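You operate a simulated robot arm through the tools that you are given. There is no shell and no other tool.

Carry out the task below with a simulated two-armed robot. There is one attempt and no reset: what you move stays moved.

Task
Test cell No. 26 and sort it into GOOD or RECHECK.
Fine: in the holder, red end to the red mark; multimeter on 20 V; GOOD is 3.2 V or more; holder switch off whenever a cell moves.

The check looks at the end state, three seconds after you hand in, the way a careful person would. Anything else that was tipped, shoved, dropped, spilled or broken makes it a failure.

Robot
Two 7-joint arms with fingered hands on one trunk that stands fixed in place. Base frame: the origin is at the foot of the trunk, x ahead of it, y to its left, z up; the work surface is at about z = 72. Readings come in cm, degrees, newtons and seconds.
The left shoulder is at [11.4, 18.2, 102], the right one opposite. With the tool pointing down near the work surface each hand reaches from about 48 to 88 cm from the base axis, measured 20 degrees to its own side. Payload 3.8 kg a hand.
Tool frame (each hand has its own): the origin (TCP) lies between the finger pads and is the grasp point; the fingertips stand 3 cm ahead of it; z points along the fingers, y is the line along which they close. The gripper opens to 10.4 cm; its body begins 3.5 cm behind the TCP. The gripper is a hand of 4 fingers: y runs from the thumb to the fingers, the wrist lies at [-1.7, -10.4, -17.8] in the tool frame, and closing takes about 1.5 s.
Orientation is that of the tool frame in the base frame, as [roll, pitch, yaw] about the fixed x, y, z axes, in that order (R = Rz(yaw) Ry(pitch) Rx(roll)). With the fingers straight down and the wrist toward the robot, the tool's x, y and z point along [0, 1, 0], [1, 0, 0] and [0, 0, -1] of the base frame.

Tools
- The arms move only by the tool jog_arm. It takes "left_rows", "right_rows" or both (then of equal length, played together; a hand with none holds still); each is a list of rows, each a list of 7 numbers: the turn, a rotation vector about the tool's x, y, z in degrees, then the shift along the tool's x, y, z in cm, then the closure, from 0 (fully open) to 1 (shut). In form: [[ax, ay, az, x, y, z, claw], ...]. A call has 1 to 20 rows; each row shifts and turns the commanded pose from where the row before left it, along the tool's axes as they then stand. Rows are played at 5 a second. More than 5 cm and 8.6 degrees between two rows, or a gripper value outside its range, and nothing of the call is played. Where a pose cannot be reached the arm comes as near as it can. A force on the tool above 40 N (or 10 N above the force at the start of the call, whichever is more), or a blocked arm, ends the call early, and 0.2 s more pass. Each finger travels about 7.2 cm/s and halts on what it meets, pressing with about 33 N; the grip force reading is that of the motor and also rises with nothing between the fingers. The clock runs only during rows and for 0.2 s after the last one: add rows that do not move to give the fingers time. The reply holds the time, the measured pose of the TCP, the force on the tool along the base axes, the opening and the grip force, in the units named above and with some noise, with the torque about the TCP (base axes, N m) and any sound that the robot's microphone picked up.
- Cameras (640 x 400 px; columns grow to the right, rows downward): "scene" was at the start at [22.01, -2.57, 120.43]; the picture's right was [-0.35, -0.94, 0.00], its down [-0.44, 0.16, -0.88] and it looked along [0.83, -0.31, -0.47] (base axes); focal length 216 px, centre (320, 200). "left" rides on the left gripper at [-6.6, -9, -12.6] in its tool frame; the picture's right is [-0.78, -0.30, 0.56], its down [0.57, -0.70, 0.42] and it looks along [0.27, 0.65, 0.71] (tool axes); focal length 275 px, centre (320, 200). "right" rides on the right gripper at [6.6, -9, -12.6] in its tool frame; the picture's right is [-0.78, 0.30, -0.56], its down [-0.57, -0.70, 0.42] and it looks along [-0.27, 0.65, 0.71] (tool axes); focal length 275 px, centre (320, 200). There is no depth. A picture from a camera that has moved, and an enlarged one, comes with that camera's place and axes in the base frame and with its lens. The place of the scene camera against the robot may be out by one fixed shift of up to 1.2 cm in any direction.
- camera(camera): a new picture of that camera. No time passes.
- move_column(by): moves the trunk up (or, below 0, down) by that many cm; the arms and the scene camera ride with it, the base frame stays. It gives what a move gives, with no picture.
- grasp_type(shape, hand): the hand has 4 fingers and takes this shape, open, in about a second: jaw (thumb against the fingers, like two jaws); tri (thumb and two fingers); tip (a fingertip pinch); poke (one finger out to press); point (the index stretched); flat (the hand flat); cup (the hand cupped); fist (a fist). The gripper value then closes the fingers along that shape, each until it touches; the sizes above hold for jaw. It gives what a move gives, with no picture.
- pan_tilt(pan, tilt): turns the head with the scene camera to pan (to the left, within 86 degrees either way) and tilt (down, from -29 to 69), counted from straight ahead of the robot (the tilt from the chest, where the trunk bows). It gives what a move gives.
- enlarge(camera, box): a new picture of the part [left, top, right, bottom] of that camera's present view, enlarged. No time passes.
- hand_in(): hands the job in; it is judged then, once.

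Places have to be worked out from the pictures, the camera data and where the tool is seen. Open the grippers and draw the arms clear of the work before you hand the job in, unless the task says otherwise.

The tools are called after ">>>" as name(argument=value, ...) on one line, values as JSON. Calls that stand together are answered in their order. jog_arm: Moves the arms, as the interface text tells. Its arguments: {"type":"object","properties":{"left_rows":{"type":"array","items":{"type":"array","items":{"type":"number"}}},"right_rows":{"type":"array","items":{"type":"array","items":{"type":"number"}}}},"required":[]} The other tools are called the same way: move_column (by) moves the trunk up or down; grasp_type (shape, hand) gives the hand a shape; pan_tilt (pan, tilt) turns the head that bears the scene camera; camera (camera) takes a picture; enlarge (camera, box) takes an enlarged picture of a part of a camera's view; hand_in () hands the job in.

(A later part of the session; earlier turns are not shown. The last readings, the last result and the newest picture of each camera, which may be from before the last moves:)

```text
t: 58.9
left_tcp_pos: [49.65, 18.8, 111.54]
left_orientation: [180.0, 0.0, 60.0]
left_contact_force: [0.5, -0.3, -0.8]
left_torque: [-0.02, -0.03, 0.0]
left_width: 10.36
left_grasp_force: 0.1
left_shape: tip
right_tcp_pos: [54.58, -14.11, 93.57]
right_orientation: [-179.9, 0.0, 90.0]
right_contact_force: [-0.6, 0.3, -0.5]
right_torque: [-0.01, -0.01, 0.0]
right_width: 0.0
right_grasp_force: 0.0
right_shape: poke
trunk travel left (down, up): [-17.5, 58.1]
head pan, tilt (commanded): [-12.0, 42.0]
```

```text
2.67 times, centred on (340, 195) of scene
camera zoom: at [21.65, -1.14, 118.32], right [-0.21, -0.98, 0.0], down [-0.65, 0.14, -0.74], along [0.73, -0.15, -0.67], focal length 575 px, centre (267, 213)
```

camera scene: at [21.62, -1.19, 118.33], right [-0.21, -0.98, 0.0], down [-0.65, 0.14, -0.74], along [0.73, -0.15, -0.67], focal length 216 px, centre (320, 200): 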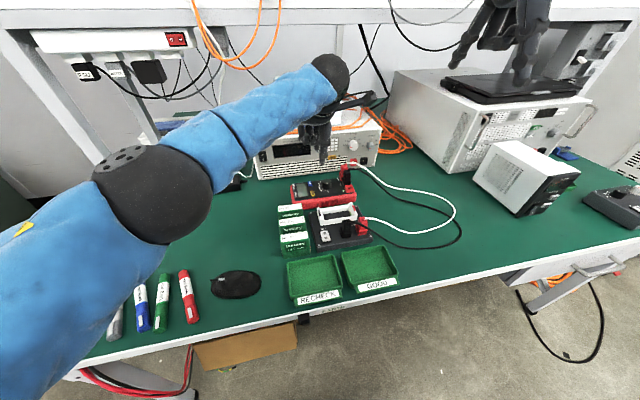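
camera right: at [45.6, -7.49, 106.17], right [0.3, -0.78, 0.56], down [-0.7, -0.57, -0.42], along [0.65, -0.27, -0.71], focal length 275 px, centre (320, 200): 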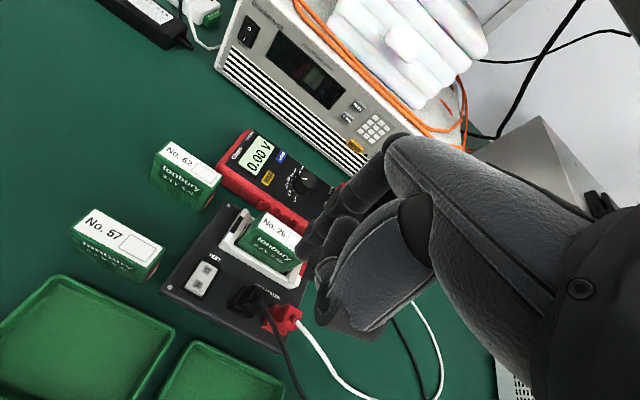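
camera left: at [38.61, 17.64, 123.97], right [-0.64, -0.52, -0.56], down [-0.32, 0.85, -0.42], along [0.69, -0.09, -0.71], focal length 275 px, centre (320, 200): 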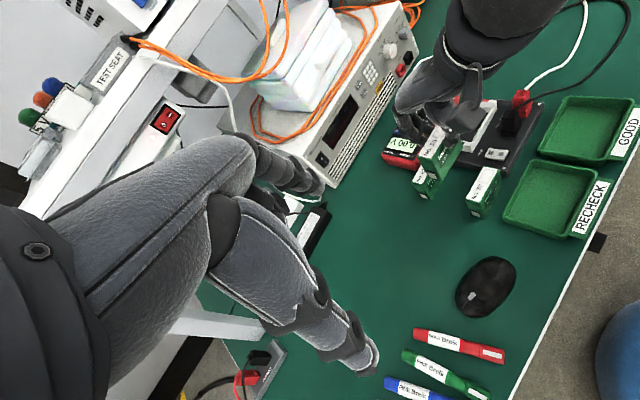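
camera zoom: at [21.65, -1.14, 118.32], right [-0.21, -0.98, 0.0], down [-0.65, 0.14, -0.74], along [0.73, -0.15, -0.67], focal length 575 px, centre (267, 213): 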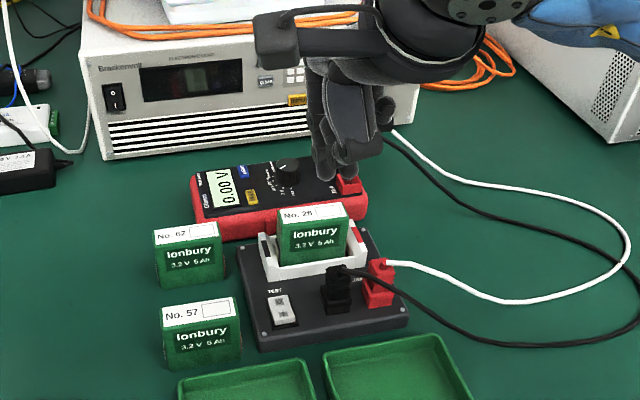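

The cell sits in the holder with its red end toward the red mark. I zoom in to find where the poking fingertip is.

>>> enlarge(camera="right", box=[270, 150, 430, 350])

>>> enlarge(camera="left", box=[460, 0, 560, 100])

>>> enlarge(camera="scene", box=[315, 120, 375, 200])

```text
2.00 times, centred on (350, 250) of right
camera zoom: at [45.6, -7.49, 106.17], right [0.3, -0.78, 0.56], down [-0.7, -0.57, -0.42], along [0.65, -0.27, -0.71], focal length 551 px, centre (260, 100)
```

zoom: 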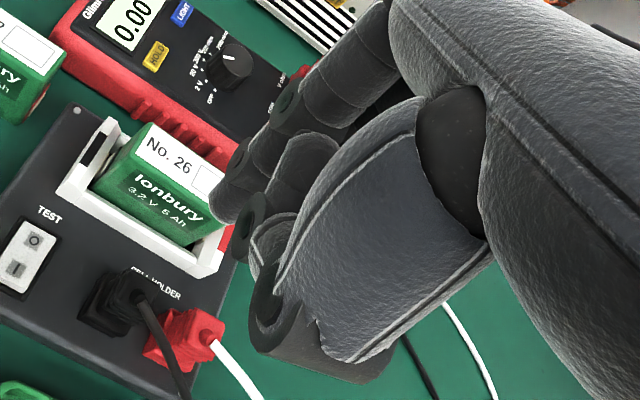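

```text
4.00 times, centred on (510, 50) of left
camera zoom: at [38.59, 17.64, 123.98], right [-0.64, -0.52, -0.56], down [-0.32, 0.85, -0.42], along [0.69, -0.09, -0.71], focal length 1101 px, centre (-440, 800)
```

zoom: 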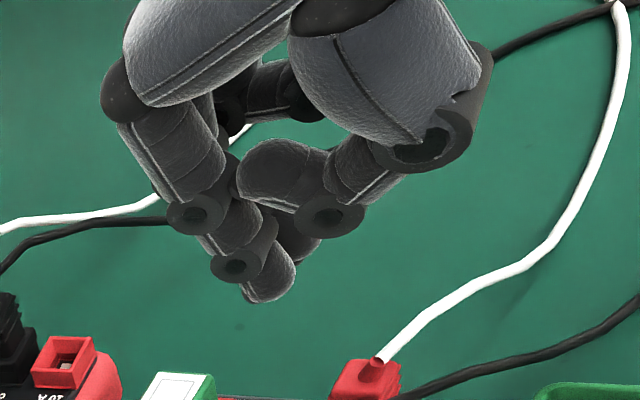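

```text
5.00 times, centred on (345, 160) of scene
camera zoom: at [21.65, -1.14, 118.32], right [-0.21, -0.98, 0.0], down [-0.65, 0.14, -0.74], along [0.73, -0.15, -0.67], focal length 1078 px, centre (195, 400)
```

zoom: 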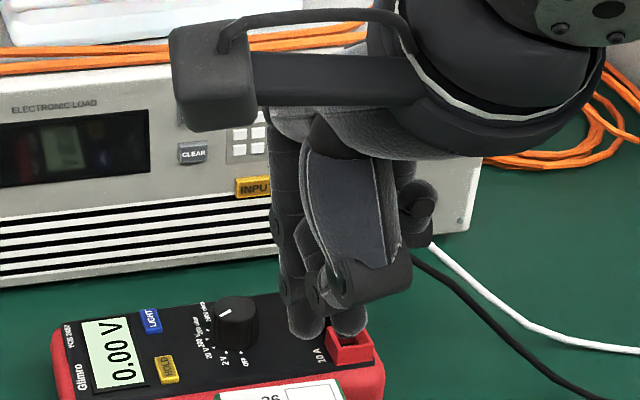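

I look closer at which fingers are lowest in the poke shape.

>>> enlarge(camera="left", box=[480, 30, 545, 85])

>>> enlarge(camera="scene", box=[325, 150, 365, 195])

```text
7.27 times, centred on (512, 58) of left
camera zoom: at [38.59, 17.64, 123.98], right [-0.64, -0.52, -0.56], down [-0.32, 0.85, -0.42], along [0.69, -0.09, -0.71], focal length 2002 px, centre (-1080, 1236)
```

zoom: 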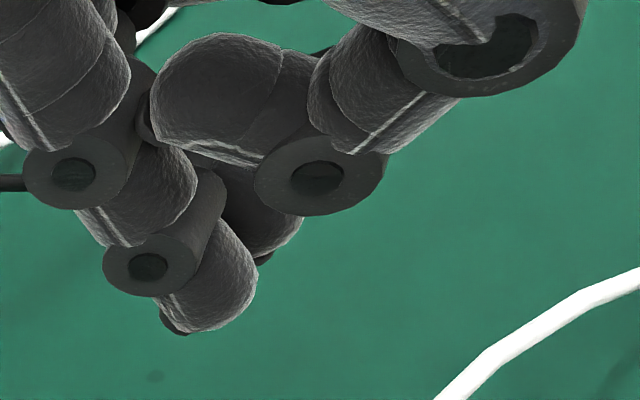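

```text
8.89 times, centred on (345, 172) of scene
camera zoom: at [21.65, -1.14, 118.32], right [-0.21, -0.98, 0.0], down [-0.65, 0.14, -0.74], along [0.73, -0.15, -0.67], focal length 1916 px, centre (98, 444)
```

zoom: 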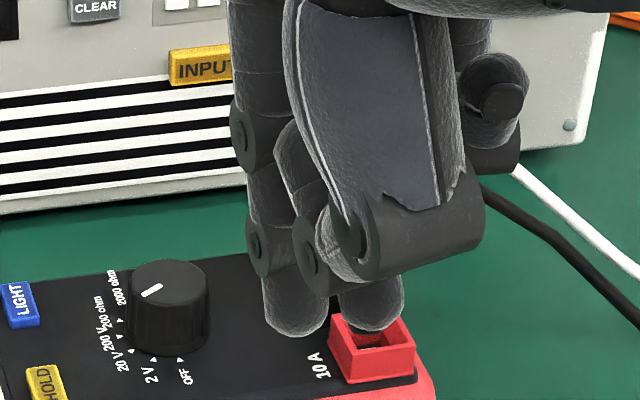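

In poke both index and middle point down at nearly the same height. I try the "point" shape, which should stretch only the index.

>>> grasp_type(hand="right", shape="point")

>>> enlarge(camera="left", box=[460, 0, 560, 100])

>>> enlarge(camera="scene", box=[310, 120, 380, 200])

>>> enlarge(camera="right", box=[230, 150, 430, 370])

```text
t: 59.8
left_tcp_pos: [49.61, 18.71, 111.52]
left_orientation: [180.0, 0.0, 60.0]
left_contact_force: [0.3, 0.8, -0.6]
left_torque: [-0.02, -0.03, -0.02]
left_width: 10.35
left_grasp_force: 0.0
left_shape: tip
right_tcp_pos: [54.51, -14.19, 93.56]
right_orientation: [-180.0, 0.0, 90.0]
right_contact_force: [1.0, -1.0, 0.9]
right_torque: [0.01, -0.01, 0.03]
right_width: 0.0
right_grasp_force: 0.1
right_shape: point
trunk travel left (down, up): [-17.5, 58.1]
head pan, tilt (commanded): [-12.0, 42.0]
```

```text
4.00 times, centred on (510, 50) of left
camera zoom: at [38.58, 17.64, 123.99], right [-0.64, -0.52, -0.56], down [-0.32, 0.85, -0.42], along [0.69, -0.09, -0.71], focal length 1101 px, centre (-440, 800)
```

zoom: 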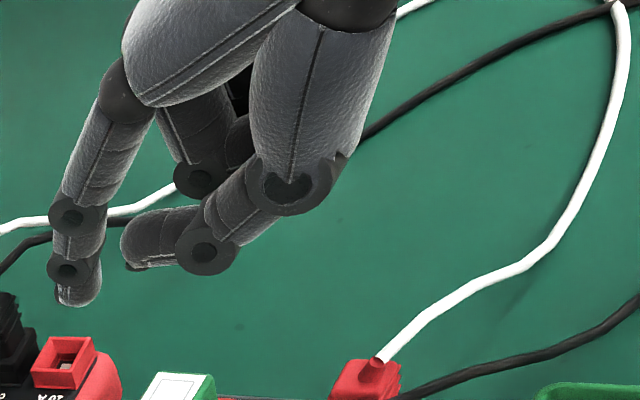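

```text
5.00 times, centred on (345, 160) of scene
camera zoom: at [21.64, -1.14, 118.33], right [-0.21, -0.98, 0.0], down [-0.65, 0.14, -0.74], along [0.73, -0.15, -0.67], focal length 1078 px, centre (195, 400)
```

zoom: 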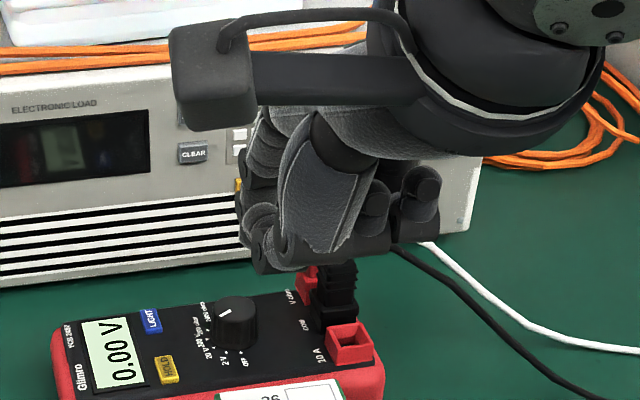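

```text
1.82 times, centred on (330, 260) of right
camera zoom: at [45.62, -7.49, 106.17], right [0.3, -0.78, 0.56], down [-0.7, -0.57, -0.42], along [0.65, -0.27, -0.71], focal length 500 px, centre (302, 91)
```

zoom: 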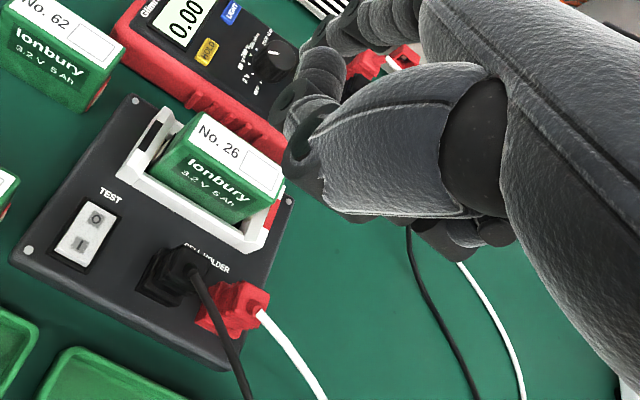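

In "point" the index sticks forward rather than down, so poke is better; perhaps closing it curls the other fingers. I return to poke and try closure 1.

>>> grasp_type(hand="right", shape="poke")

>>> jog_arm(right_rows=[[0, 0, 0, 0, 0, 0, 0.5], [0, 0, 0, 0, 0, 0, 1.0], [0, 0, 0, 0, 0, 0, 1.0], [0, 0, 0, 0, 0, 0, 1.0], [0, 0, 0, 0, 0, 0, 1.0], [0, 0, 0, 0, 0, 0, 1.0]])

>>> enlarge(camera="left", box=[460, 0, 560, 100])

>>> enlarge(camera="scene", box=[310, 120, 380, 200])

```text
t: 60.7
left_tcp_pos: [49.62, 18.86, 111.41]
left_orientation: [180.0, 0.0, 59.9]
left_contact_force: [0.4, 0.0, 0.1]
left_torque: [-0.04, 0.01, -0.01]
left_width: 10.37
left_grasp_force: 0.0
left_shape: tip
right_tcp_pos: [54.6, -14.23, 93.57]
right_orientation: [-179.9, 0.0, 90.0]
right_contact_force: [0.7, 0.0, -0.3]
right_torque: [0.03, 0.01, -0.01]
right_width: 0.0
right_grasp_force: 0.0
right_shape: poke
trunk travel left (down, up): [-17.5, 58.1]
head pan, tilt (commanded): [-12.0, 42.0]
```

```text
t: 62.1
left_tcp_pos: [49.61, 18.73, 111.41]
left_orientation: [-180.0, 0.0, 60.0]
left_contact_force: [-0.4, -0.7, 0.6]
left_torque: [0.01, 0.04, 0.01]
left_width: 10.39
left_grasp_force: 0.0
left_shape: tip
right_tcp_pos: [54.51, -14.14, 93.63]
right_orientation: [-179.9, 0.0, 90.0]
right_contact_force: [-0.4, 1.3, 0.4]
right_torque: [-0.01, 0.02, 0.04]
right_width: 0.0
right_grasp_force: 0.1
right_shape: poke
trunk travel left (down, up): [-17.5, 58.1]
head pan, tilt (commanded): [-12.0, 42.0]
```

```text
4.00 times, centred on (510, 50) of left
camera zoom: at [38.58, 17.64, 123.99], right [-0.64, -0.52, -0.56], down [-0.32, 0.85, -0.42], along [0.69, -0.09, -0.71], focal length 1101 px, centre (-440, 800)
```

zoom: 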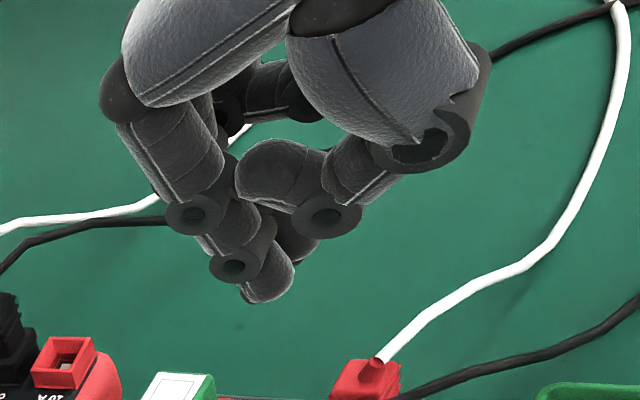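

```text
5.00 times, centred on (345, 160) of scene
camera zoom: at [21.64, -1.14, 118.33], right [-0.21, -0.98, 0.0], down [-0.65, 0.14, -0.74], along [0.73, -0.15, -0.67], focal length 1078 px, centre (195, 400)
```

zoom: 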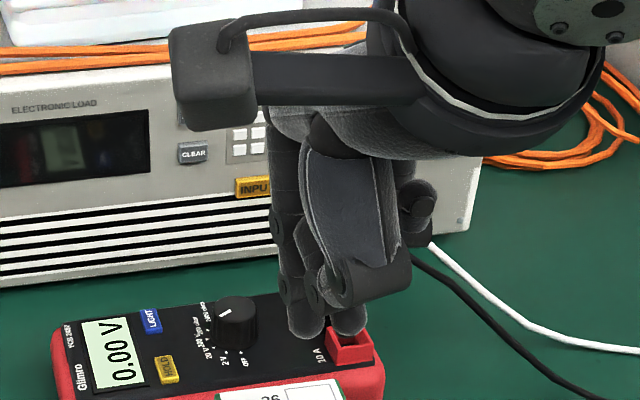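

Poke stays the same, so I'll lean the hand 12° so the index is the lowest finger. The rocker's I is at about (54.1, −10.15) and O at (55.75, −10.15); I move above the I end.

>>> jog_arm(right_rows=[[0, 0, 0, 1.36, -0.33, 2.8, 1], [0, 0, 0, 1.36, -0.33, 2.8, 1], [0, 0, 0, 1.36, -0.33, 2.8, 1], [0, -6, 0, 0, 0, 0, 1], [0, -6, 0, 0, 0, 0, 1], [0, 0, 0, 0, 0, 0, 1]])

>>> enlarge(camera="right", box=[190, 160, 390, 360])

>>> enlarge(camera="left", box=[450, 60, 560, 190])

>>> enlarge(camera="scene", box=[290, 150, 390, 270])

```text
t: 63.5
left_tcp_pos: [49.56, 18.68, 111.38]
left_orientation: [-179.9, 0.0, 60.0]
left_contact_force: [0.5, -0.2, 0.4]
left_torque: [0.0, -0.01, 0.02]
left_width: 10.37
left_grasp_force: 0.1
left_shape: tip
right_tcp_pos: [53.45, -10.11, 85.21]
right_orientation: [-179.9, 12.0, 90.0]
right_contact_force: [0.2, -0.1, -1.2]
right_torque: [0.0, 0.02, 0.0]
right_width: 0.02
right_grasp_force: 0.1
right_shape: poke
trunk travel left (down, up): [-17.5, 58.1]
head pan, tilt (commanded): [-12.0, 42.0]
```

```text
2.00 times, centred on (290, 260) of right
camera zoom: at [44.58, -0.98, 96.08], right [0.3, -0.64, 0.71], down [-0.7, -0.65, -0.29], along [0.65, -0.41, -0.64], focal length 551 px, centre (380, 80)
```

zoom: 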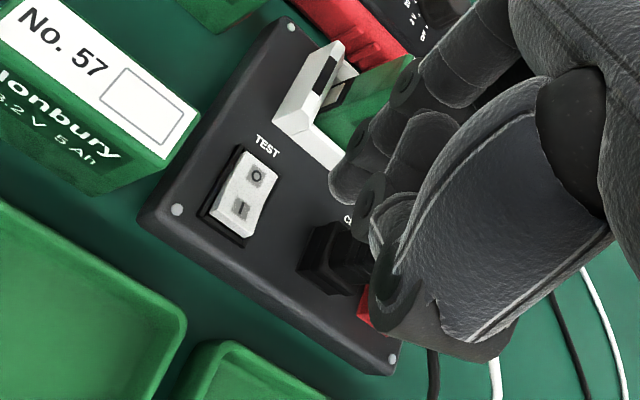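

```text
3.08 times, centred on (505, 125) of left
camera zoom: at [38.58, 17.63, 123.99], right [-0.64, -0.52, -0.56], down [-0.32, 0.85, -0.42], along [0.69, -0.09, -0.71], focal length 847 px, centre (-249, 431)
```

zoom: 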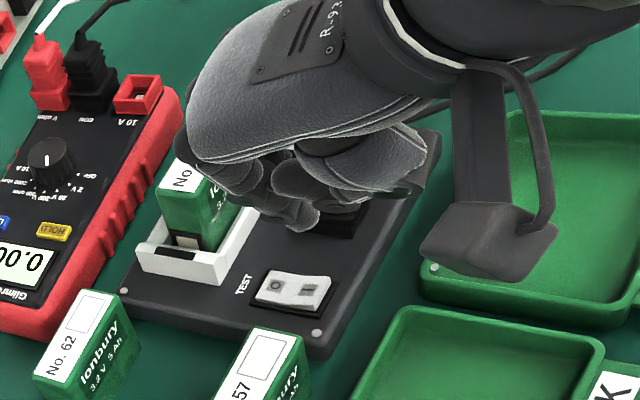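

```text
3.33 times, centred on (340, 210) of scene
camera zoom: at [21.64, -1.15, 118.33], right [-0.21, -0.98, 0.0], down [-0.65, 0.14, -0.74], along [0.73, -0.15, -0.67], focal length 719 px, centre (253, 167)
```

zoom: 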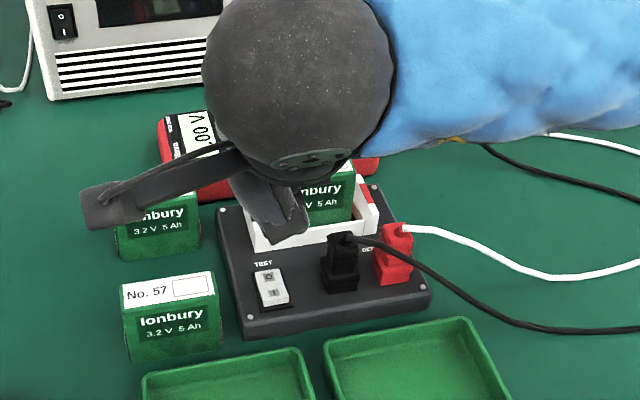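

The index tip will land at about (53.8, −10.2), on the I end. I lower 5 cm straight down to just above it.

>>> jog_arm(right_rows=[[0, 0, 0, 0.416, 0, 1.956, 1], [0, 0, 0, 0.416, 0, 1.956, 1], [0, 0, 0, 0.208, 0, 0.978, 1], [0, 0, 0, 0, 0, 0, 1]])

>>> enlarge(camera="right", box=[210, 170, 370, 330])

>>> enlarge(camera="left", box=[460, 90, 540, 180])

```text
t: 64.5
left_tcp_pos: [49.58, 18.86, 111.4]
left_orientation: [180.0, 0.0, 60.0]
left_contact_force: [-0.7, -0.7, 0.4]
left_torque: [-0.02, 0.01, 0.0]
left_width: 10.37
left_grasp_force: 0.0
left_shape: tip
right_tcp_pos: [53.64, -10.09, 80.19]
right_orientation: [-180.0, 12.1, 90.0]
right_contact_force: [1.2, 0.0, -0.9]
right_torque: [0.0, 0.0, 0.0]
right_width: 0.0
right_grasp_force: 0.1
right_shape: poke
trunk travel left (down, up): [-17.5, 58.1]
head pan, tilt (commanded): [-12.0, 42.0]
```

```text
2.50 times, centred on (290, 250) of right
camera zoom: at [44.65, -1.02, 91.1], right [0.3, -0.64, 0.71], down [-0.7, -0.65, -0.3], along [0.65, -0.41, -0.64], focal length 688 px, centre (395, 75)
```

zoom: 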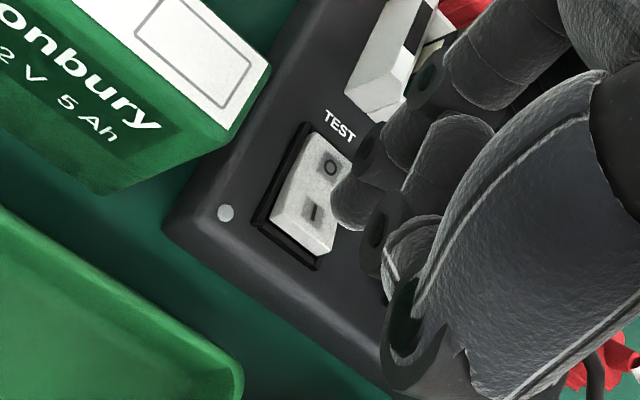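

```text
4.44 times, centred on (500, 135) of left
camera zoom: at [38.58, 17.64, 123.99], right [-0.64, -0.52, -0.56], down [-0.32, 0.85, -0.42], along [0.69, -0.09, -0.71], focal length 1224 px, centre (-480, 489)
```

zoom: 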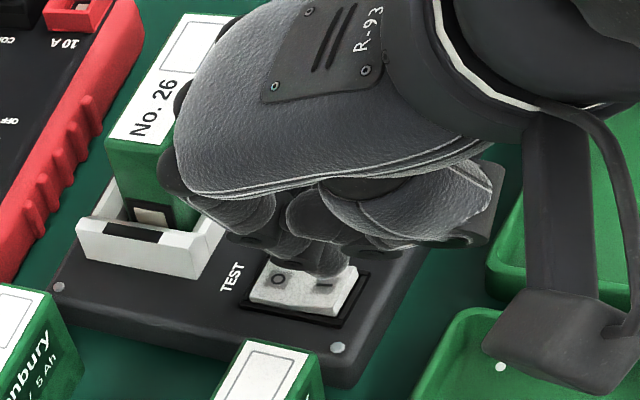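

The index hovers right over the I. I press down in small steps and listen for a click.

>>> jog_arm(right_rows=[[0, 0, 0, 0.083, 0, 0.39, 1], [0, 0, 0, 0.083, 0, 0.39, 1], [0, 0, 0, 0.062, 0, 0.293, 1], [0, 0, 0, 0, 0, 0, 1]])

>>> enlarge(camera="right", box=[210, 170, 370, 330])

>>> enlarge(camera="left", box=[380, 90, 540, 190])

```text
t: 65.5
left_tcp_pos: [49.6, 18.8, 111.43]
left_orientation: [-179.9, 0.0, 60.0]
left_contact_force: [0.7, -0.4, -0.4]
left_torque: [0.0, 0.0, 0.01]
left_width: 10.36
left_grasp_force: 0.1
left_shape: tip
right_tcp_pos: [53.58, -10.1, 79.12]
right_orientation: [-179.9, 12.0, 89.9]
right_contact_force: [-0.3, -0.2, -0.5]
right_torque: [-0.04, 0.02, 0.01]
right_width: 0.01
right_grasp_force: 0.2
right_shape: poke
trunk travel left (down, up): [-17.5, 58.1]
head pan, tilt (commanded): [-12.0, 42.0]
```

```text
2.50 times, centred on (290, 250) of right
camera zoom: at [44.59, -1.01, 89.98], right [0.3, -0.64, 0.71], down [-0.7, -0.65, -0.3], along [0.65, -0.41, -0.64], focal length 688 px, centre (395, 75)
```

zoom: 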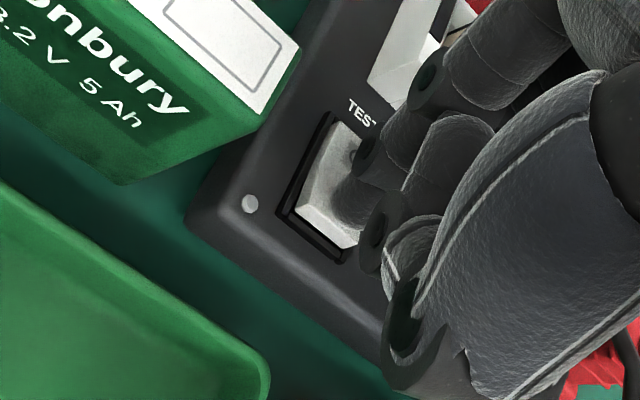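

```text
4.00 times, centred on (460, 140) of left
camera zoom: at [38.58, 17.64, 123.99], right [-0.64, -0.52, -0.56], down [-0.32, 0.85, -0.42], along [0.69, -0.09, -0.71], focal length 1101 px, centre (-240, 440)
```

zoom: 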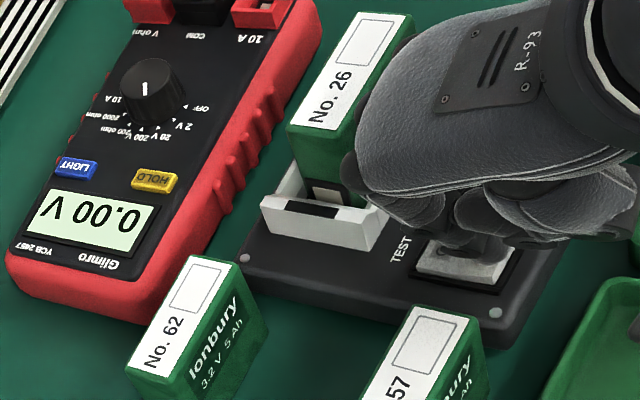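

No contact yet. I continue pressing down in 0.2 cm steps.

>>> jog_arm(right_rows=[[0, 0, 0, 0.042, 0, 0.196, 1], [0, 0, 0, 0.042, 0, 0.196, 1], [0, 0, 0, 0, 0, 0, 1]])

>>> enlarge(camera="left", box=[380, 90, 540, 190])

```text
t: 66.3
left_tcp_pos: [49.63, 18.89, 111.39]
left_orientation: [180.0, -0.1, 60.1]
left_contact_force: [-0.4, -0.4, -1.8]
left_torque: [-0.01, 0.01, 0.0]
left_width: 10.4
left_grasp_force: 0.1
left_shape: tip
right_tcp_pos: [53.59, -10.12, 78.69]
right_orientation: [-180.0, 12.0, 90.0]
right_contact_force: [0.0, 0.2, 1.5]
right_torque: [0.01, -0.03, 0.02]
right_width: 0.0
right_grasp_force: 0.0
right_shape: poke
trunk travel left (down, up): [-17.5, 58.1]
head pan, tilt (commanded): [-12.0, 42.0]
```

```text
4.00 times, centred on (460, 140) of left
camera zoom: at [38.57, 17.64, 123.99], right [-0.64, -0.52, -0.56], down [-0.32, 0.85, -0.42], along [0.69, -0.09, -0.71], focal length 1101 px, centre (-240, 440)
```

zoom: 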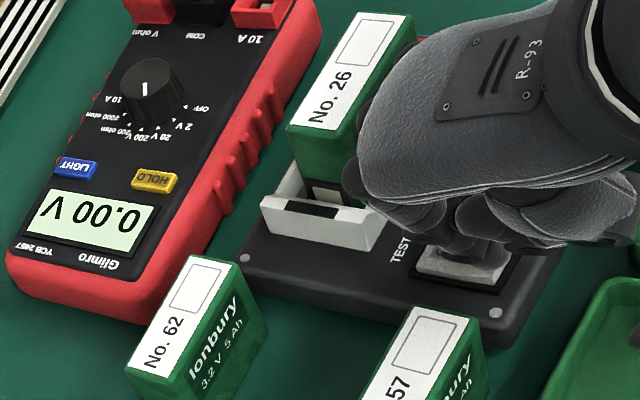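

A slight touch (1.5 N). I press further in 0.15–0.2 cm steps.

>>> jog_arm(right_rows=[[0, 0, 0, 0.042, 0, 0.196, 1], [0, 0, 0, 0.031, 0, 0.147, 1], [0, 0, 0, 0, 0, 0, 1]])

>>> enlarge(camera="left", box=[380, 90, 540, 190])

>>> enlarge(camera="right", box=[210, 170, 370, 330])

```text
t: 67.1
left_tcp_pos: [49.35, 18.76, 111.52]
left_orientation: [-179.9, 0.0, 60.0]
left_contact_force: [0.3, 0.4, -0.1]
left_torque: [-0.04, -0.03, 0.01]
left_width: 10.36
left_grasp_force: 0.0
left_shape: tip
right_tcp_pos: [53.59, -10.15, 78.4]
right_orientation: [179.8, 12.0, 89.9]
right_contact_force: [-0.5, -1.3, 6.8]
right_torque: [-0.01, -0.06, 0.03]
right_width: 0.0
right_grasp_force: 0.0
right_shape: poke
trunk travel left (down, up): [-17.5, 58.1]
head pan, tilt (commanded): [-12.0, 42.0]
```

```text
4.00 times, centred on (460, 140) of left
camera zoom: at [38.52, 17.63, 124.02], right [-0.64, -0.52, -0.56], down [-0.32, 0.85, -0.42], along [0.69, -0.09, -0.71], focal length 1101 px, centre (-240, 440)
```

zoom: 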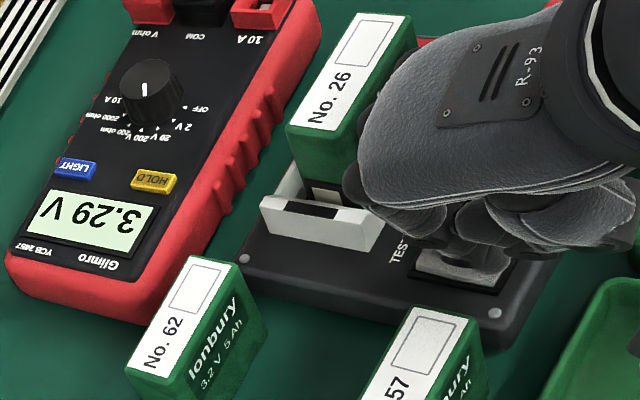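

```text
2.50 times, centred on (290, 250) of right
camera zoom: at [44.54, -0.97, 89.31], right [0.29, -0.64, 0.71], down [-0.7, -0.65, -0.3], along [0.65, -0.41, -0.64], focal length 688 px, centre (395, 75)
```

zoom: 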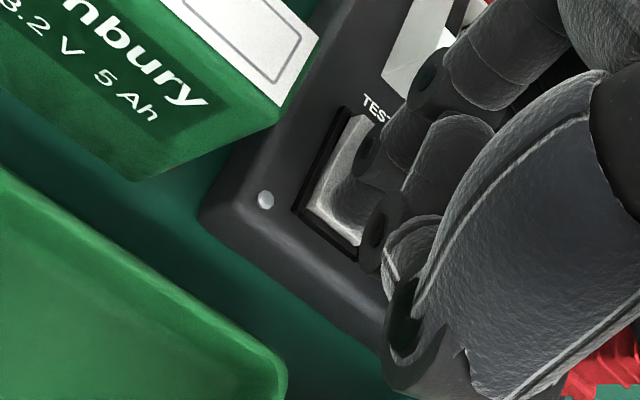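

The meter now shows about 3.29 V. I lift the finger, wait a moment, and read the display again closely.

>>> jog_arm(right_rows=[[0, 0, 0, -0.208, 0, -0.978, 1], [0, 0, 0, -0.416, 0, -1.956, 1], [0, 0, 0, -0.416, 0, -1.956, 1], [0, 0, 0, 0, 0, 0, 1], [0, 0, 0, 0, 0, 0, 1], [0, 0, 0, 0, 0, 0, 1], [0, 0, 0, 0, 0, 0, 1], [0, 0, 0, 0, 0, 0, 1], [0, 0, 0, 0, 0, 0, 1], [0, 0, 0, 0, 0, 0, 1]])

>>> enlarge(camera="left", box=[380, 120, 430, 170])

>>> enlarge(camera="left", box=[380, 90, 560, 210])

>>> enlarge(camera="scene", box=[280, 170, 380, 270])

>>> camera(camera="right")

```text
t: 69.3
left_tcp_pos: [49.5, 18.89, 111.43]
left_orientation: [179.9, 0.1, 59.9]
left_contact_force: [0.7, -0.3, 0.0]
left_torque: [0.0, 0.0, 0.01]
left_width: 10.37
left_grasp_force: 0.0
left_shape: tip
right_tcp_pos: [53.5, -10.02, 83.24]
right_orientation: [-179.9, 12.0, 90.0]
right_contact_force: [0.0, -0.5, 0.1]
right_torque: [-0.01, 0.03, -0.01]
right_width: 0.0
right_grasp_force: 0.0
right_shape: poke
trunk travel left (down, up): [-17.5, 58.1]
head pan, tilt (commanded): [-12.0, 42.0]
```

```text
8.00 times, centred on (405, 145) of left
camera zoom: at [38.58, 17.64, 123.99], right [-0.64, -0.52, -0.56], down [-0.32, 0.85, -0.42], along [0.69, -0.09, -0.71], focal length 2202 px, centre (-360, 640)
```

zoom: 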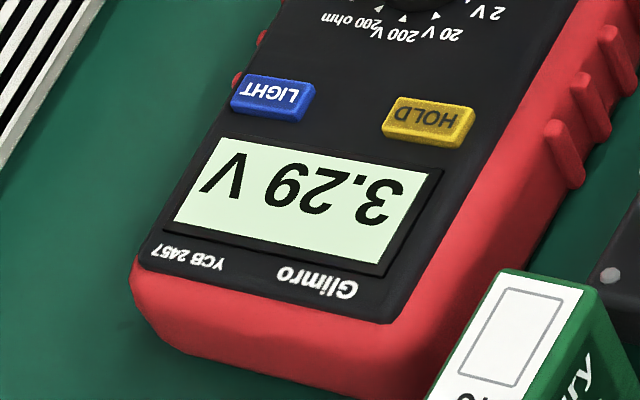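

```text
3.33 times, centred on (470, 150) of left
camera zoom: at [38.58, 17.64, 123.99], right [-0.64, -0.52, -0.56], down [-0.32, 0.85, -0.42], along [0.69, -0.09, -0.71], focal length 918 px, centre (-180, 367)
```

zoom: 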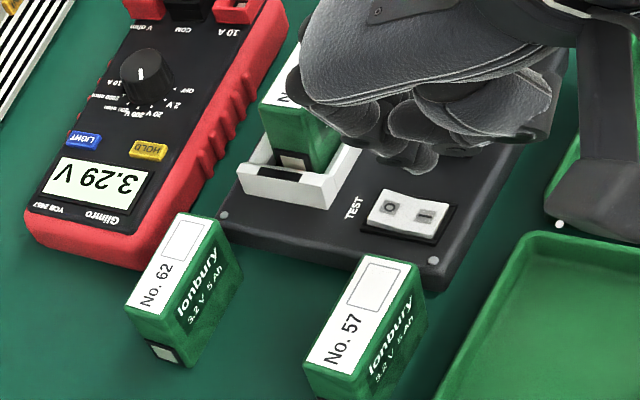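

```text
4.00 times, centred on (330, 220) of scene
camera zoom: at [21.64, -1.14, 118.33], right [-0.21, -0.98, 0.0], down [-0.65, 0.14, -0.74], along [0.73, -0.15, -0.67], focal length 862 px, centre (280, 120)
```

zoom: 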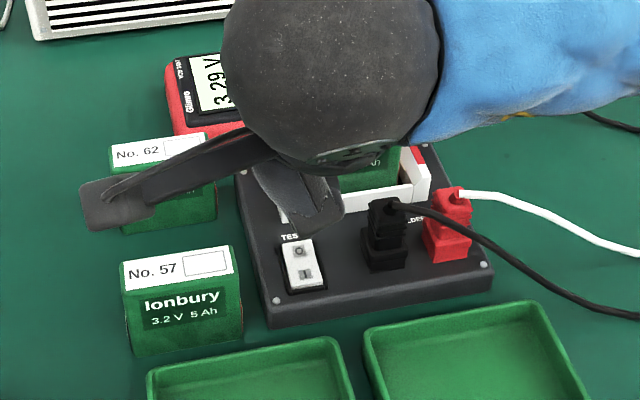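

```text
taken
camera right: at [44.58, -0.96, 94.27], right [0.3, -0.64, 0.71], down [-0.7, -0.65, -0.3], along [0.65, -0.41, -0.64], focal length 275 px, centre (320, 200)
```

right: 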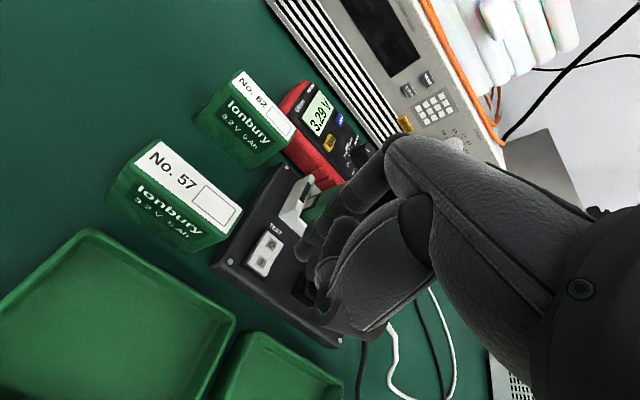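

The reading is steady at 3.29 V on the 20 V range — at or above 3.2 V, so GOOD. Now I move over the O end and press it to switch the holder off before moving the cell.

>>> jog_arm(right_rows=[[0, 0, 0, 0, 1.1, 0, 1], [0, 0, 0, 0, 1.1, 0, 1], [0, 0, 0, 0.312, 0, 1.467, 1], [0, 0, 0, 0.312, 0, 1.467, 1], [0, 0, 0, 0.104, 0, 0.489, 1], [0, 0, 0, 0, 0, 0, 1]])

>>> enlarge(camera="right", box=[210, 170, 370, 330])

>>> enlarge(camera="left", box=[380, 90, 540, 190])

```text
t: 70.7
left_tcp_pos: [49.53, 18.8, 111.53]
left_orientation: [179.9, 0.1, 60.0]
left_contact_force: [-0.6, 0.2, 0.4]
left_torque: [0.04, -0.04, 0.0]
left_width: 10.35
left_grasp_force: 0.0
left_shape: tip
right_tcp_pos: [55.79, -10.17, 79.74]
right_orientation: [-180.0, 12.0, 90.0]
right_contact_force: [-0.5, 0.3, 0.4]
right_torque: [0.0, 0.01, -0.01]
right_width: 0.0
right_grasp_force: 0.1
right_shape: poke
trunk travel left (down, up): [-17.5, 58.1]
head pan, tilt (commanded): [-12.0, 42.0]
```

```text
2.50 times, centred on (290, 250) of right
camera zoom: at [46.76, -0.96, 90.74], right [0.3, -0.64, 0.71], down [-0.7, -0.65, -0.3], along [0.65, -0.41, -0.64], focal length 688 px, centre (395, 75)
```

zoom: 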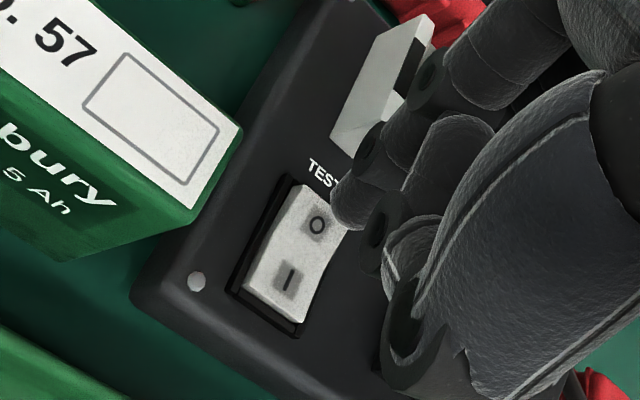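

```text
4.00 times, centred on (460, 140) of left
camera zoom: at [38.58, 17.64, 123.99], right [-0.64, -0.52, -0.56], down [-0.32, 0.85, -0.42], along [0.69, -0.09, -0.71], focal length 1101 px, centre (-240, 440)
```

zoom: 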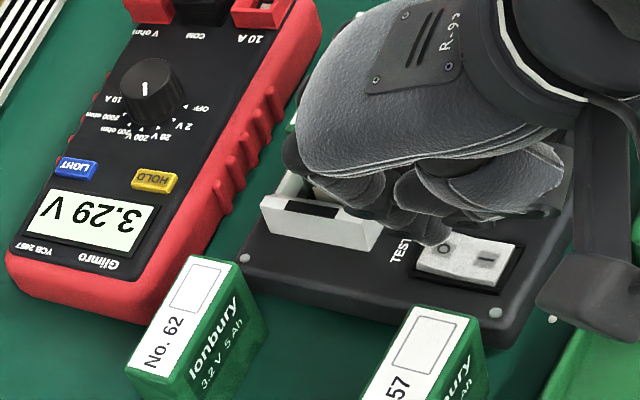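

The fingertip is over the O end and no force shows. I press down in small steps.

>>> jog_arm(right_rows=[[0, 0, 0, 0.062, 0, 0.293, 1], [0, 0, 0, 0.062, 0, 0.293, 1], [0, 0, 0, 0.042, 0, 0.196, 1], [0, 0, 0, 0.042, 0, 0.196, 1], [0, 0, 0, 0, 0, 0, 1]])

>>> enlarge(camera="left", box=[380, 90, 540, 190])

```text
t: 71.9
left_tcp_pos: [49.67, 18.78, 111.44]
left_orientation: [179.9, 0.0, 60.0]
left_contact_force: [-0.1, 0.2, -1.2]
left_torque: [0.0, 0.01, 0.04]
left_width: 10.34
left_grasp_force: 0.1
left_shape: tip
right_tcp_pos: [55.76, -10.2, 78.82]
right_orientation: [-179.9, 12.1, 89.9]
right_contact_force: [0.1, 0.5, -0.7]
right_torque: [-0.03, -0.02, 0.03]
right_width: 0.0
right_grasp_force: 0.0
right_shape: poke
trunk travel left (down, up): [-17.5, 58.1]
head pan, tilt (commanded): [-12.0, 42.0]
```

```text
4.00 times, centred on (460, 140) of left
camera zoom: at [38.58, 17.64, 123.99], right [-0.64, -0.52, -0.56], down [-0.32, 0.85, -0.42], along [0.69, -0.09, -0.71], focal length 1101 px, centre (-240, 440)
```

zoom: 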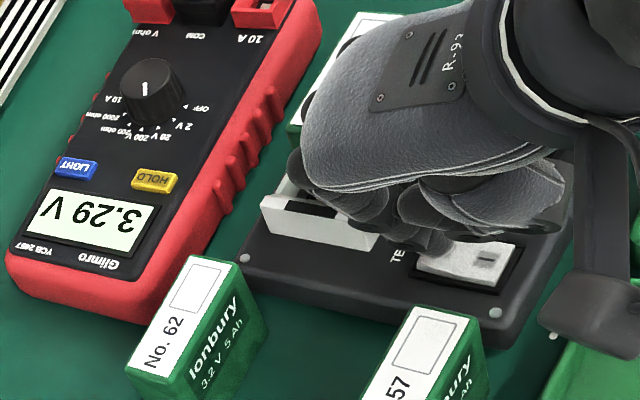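

Still 3.29 V and no contact force yet. I press a little further.

>>> jog_arm(right_rows=[[0, 0, 0, 0.042, 0, 0.196, 1], [0, 0, 0, 0.031, 0, 0.147, 1], [0, 0, 0, 0, 0, 0, 1]])

>>> enlarge(camera="left", box=[380, 90, 540, 190])

```text
t: 72.7
left_tcp_pos: [49.67, 18.81, 111.5]
left_orientation: [179.9, -0.1, 60.0]
left_contact_force: [-1.0, 0.3, -0.2]
left_torque: [0.0, -0.04, 0.01]
left_width: 10.36
left_grasp_force: 0.1
left_shape: tip
right_tcp_pos: [55.74, -10.14, 78.48]
right_orientation: [-179.9, 11.9, 90.1]
right_contact_force: [-0.6, 0.5, 1.4]
right_torque: [0.02, -0.02, 0.03]
right_width: 0.0
right_grasp_force: 0.0
right_shape: poke
trunk travel left (down, up): [-17.5, 58.1]
head pan, tilt (commanded): [-12.0, 42.0]
```

```text
4.00 times, centred on (460, 140) of left
camera zoom: at [38.58, 17.64, 123.99], right [-0.64, -0.52, -0.56], down [-0.32, 0.85, -0.42], along [0.69, -0.09, -0.71], focal length 1101 px, centre (-240, 440)
```

zoom: 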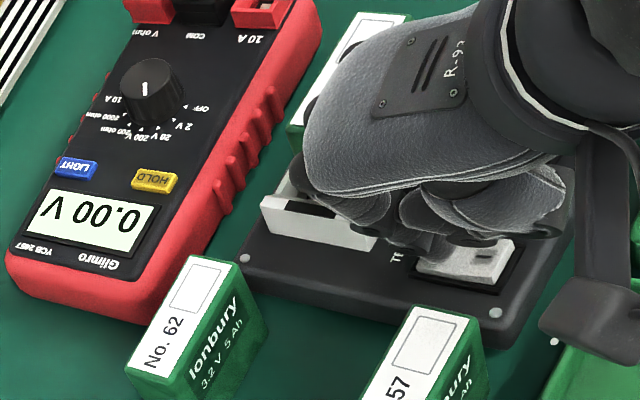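

The meter dropped to 0.00 V: the holder is off. I lift away, straighten the hand and return to the tri shape.

>>> jog_arm(right_rows=[[0, 0, 0, -0.208, 0, -0.978, 1], [0, 0, 0, -0.416, 0, -1.956, 1], [0, 0, 0, -0.624, 0, -2.934, 1], [0, 0, 0, -0.624, 0, -2.934, 1], [0, 0, 0, -0.624, 0, -2.934, 1], [0, 0, 0, -0.624, 0, -2.934, 1], [0, 6, 0, 0, 0, 0, 1], [0, 6, 0, 0, 0, 0, 1], [0, 0, 0, 0, 0, 0, 1]])

>>> grasp_type(hand="right", shape="tri")

>>> enlarge(camera="left", box=[380, 60, 560, 210])

>>> camera(camera="right")

```text
t: 74.7
left_tcp_pos: [49.55, 18.68, 111.49]
left_orientation: [180.0, 0.0, 59.9]
left_contact_force: [0.5, -1.3, -0.4]
left_torque: [0.01, 0.0, -0.03]
left_width: 10.35
left_grasp_force: 0.0
left_shape: tip
right_tcp_pos: [55.62, -10.12, 93.49]
right_orientation: [-180.0, 0.0, 90.0]
right_contact_force: [0.8, 1.4, 0.1]
right_torque: [0.02, 0.03, 0.03]
right_width: 0.01
right_grasp_force: 0.0
right_shape: poke
trunk travel left (down, up): [-17.5, 58.1]
head pan, tilt (commanded): [-12.0, 42.0]
```

```text
t: 75.6
left_tcp_pos: [49.68, 18.84, 111.42]
left_orientation: [-180.0, 0.0, 60.0]
left_contact_force: [0.2, 0.3, -1.9]
left_torque: [-0.01, -0.02, -0.04]
left_width: 10.37
left_grasp_force: 0.1
left_shape: tip
right_tcp_pos: [55.78, -10.18, 93.41]
right_orientation: [-179.9, 0.0, 90.0]
right_contact_force: [0.1, 0.4, -0.1]
right_torque: [0.01, -0.04, -0.01]
right_width: 10.42
right_grasp_force: 0.1
right_shape: tri
trunk travel left (down, up): [-17.5, 58.1]
head pan, tilt (commanded): [-12.0, 42.0]
```

```text
2.67 times, centred on (470, 135) of left
camera zoom: at [38.58, 17.64, 123.99], right [-0.64, -0.52, -0.56], down [-0.32, 0.85, -0.42], along [0.69, -0.09, -0.71], focal length 734 px, centre (-80, 373)
```

zoom: 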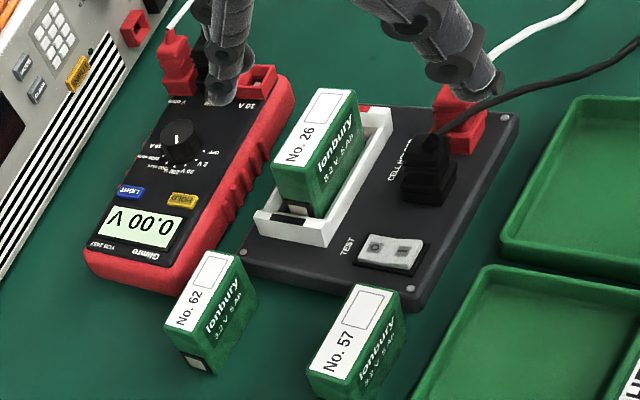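

```text
taken
camera right: at [46.78, -3.47, 106.0], right [0.3, -0.78, 0.56], down [-0.7, -0.57, -0.42], along [0.65, -0.27, -0.71], focal length 275 px, centre (320, 200)
```

right: 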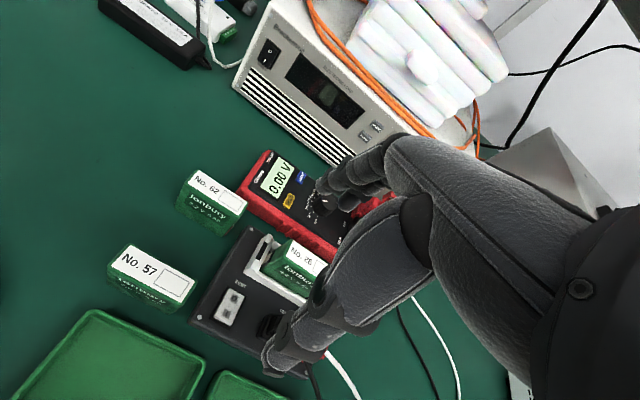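

Everything is in place with the switch on O and 0.00 V. I move above the cell in the holder with the fingers open about 4 cm.

>>> jog_arm(right_rows=[[0, 0, 0, -2.5, 2.6, 0, 0.3], [0, 0, 0, -2.5, 2.6, 0, 0.6], [0, 0, 0, 0, 0, 2.5, 0.62], [0, 0, 0, 0, 0, 2.5, 0.62], [0, 0, 0, 0, 0, 0, 0.62]])

>>> enlarge(camera="right", box=[190, 170, 390, 370])

>>> enlarge(camera="left", box=[420, 50, 520, 170])

```text
t: 76.8
left_tcp_pos: [49.51, 18.81, 111.39]
left_orientation: [180.0, 0.0, 60.0]
left_contact_force: [-0.3, 0.6, -0.2]
left_torque: [0.01, 0.02, 0.02]
left_width: 10.37
left_grasp_force: 0.0
left_shape: tip
right_tcp_pos: [60.95, -15.21, 88.46]
right_orientation: [-180.0, 0.0, 90.0]
right_contact_force: [0.5, 0.2, -0.6]
right_torque: [-0.04, -0.02, -0.04]
right_width: 3.99
right_grasp_force: 0.0
right_shape: tri
trunk travel left (down, up): [-17.5, 58.1]
head pan, tilt (commanded): [-12.0, 42.0]
```

```text
2.00 times, centred on (290, 270) of right
camera zoom: at [52.01, -8.47, 100.99], right [0.3, -0.78, 0.56], down [-0.7, -0.57, -0.42], along [0.65, -0.27, -0.71], focal length 551 px, centre (380, 60)
```

zoom: 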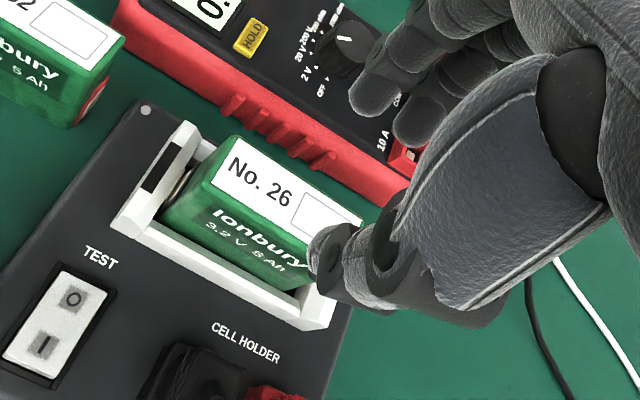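

```text
3.33 times, centred on (470, 110) of left
camera zoom: at [38.57, 17.64, 123.99], right [-0.64, -0.52, -0.56], down [-0.32, 0.85, -0.42], along [0.69, -0.09, -0.71], focal length 918 px, centre (-180, 500)
```

zoom: 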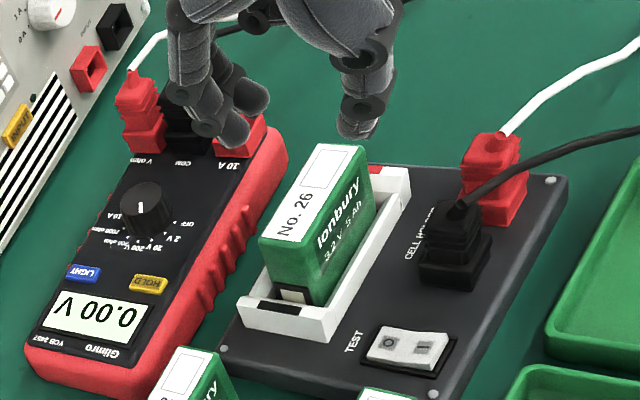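

The hand is centred over the cell (x 60.1–62.2). I lower 6.2 cm to grip about 2 cm below its top.

>>> jog_arm(right_rows=[[0, 0, 0, 0, 0, 2, 0.62], [0, 0, 0, 0, 0, 2, 0.62], [0, 0, 0, 0, 0, 1.2, 0.62], [0, 0, 0, 0, 0, 1.0, 0.62], [0, 0, 0, 0, 0, 0, 0.62]])

>>> enlarge(camera="left", box=[420, 50, 520, 170])

>>> enlarge(camera="right", box=[190, 170, 390, 370])

```text
t: 78.0
left_tcp_pos: [49.67, 18.81, 111.42]
left_orientation: [-180.0, -0.1, 60.0]
left_contact_force: [-0.6, -0.2, 0.2]
left_torque: [0.01, -0.01, -0.02]
left_width: 10.38
left_grasp_force: 0.0
left_shape: tip
right_tcp_pos: [60.91, -15.15, 82.3]
right_orientation: [-180.0, 0.0, 90.0]
right_contact_force: [0.5, -0.9, 0.1]
right_torque: [0.02, 0.01, 0.0]
right_width: 3.99
right_grasp_force: 0.1
right_shape: tri
trunk travel left (down, up): [-17.5, 58.1]
head pan, tilt (commanded): [-12.0, 42.0]
```

```text
3.33 times, centred on (470, 110) of left
camera zoom: at [38.58, 17.64, 123.99], right [-0.64, -0.52, -0.56], down [-0.32, 0.85, -0.42], along [0.69, -0.09, -0.71], focal length 918 px, centre (-180, 500)
```

zoom: 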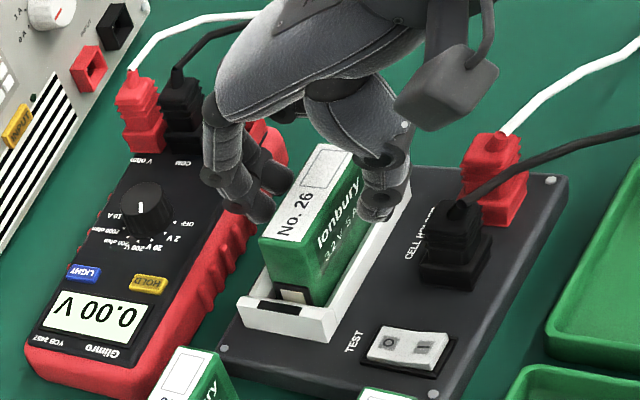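

```text
2.00 times, centred on (290, 270) of right
camera zoom: at [51.94, -8.5, 94.8], right [0.3, -0.78, 0.56], down [-0.7, -0.57, -0.42], along [0.65, -0.27, -0.71], focal length 551 px, centre (380, 60)
```

zoom: 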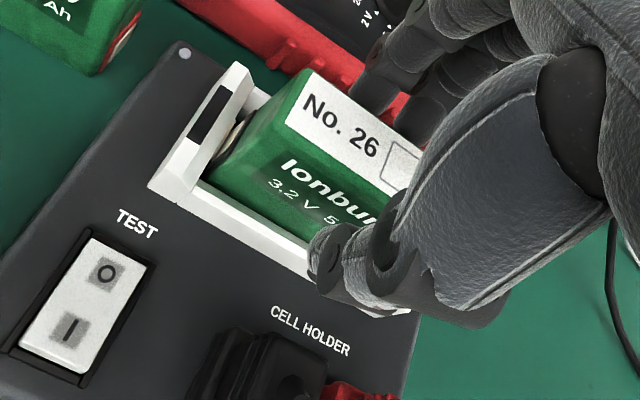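

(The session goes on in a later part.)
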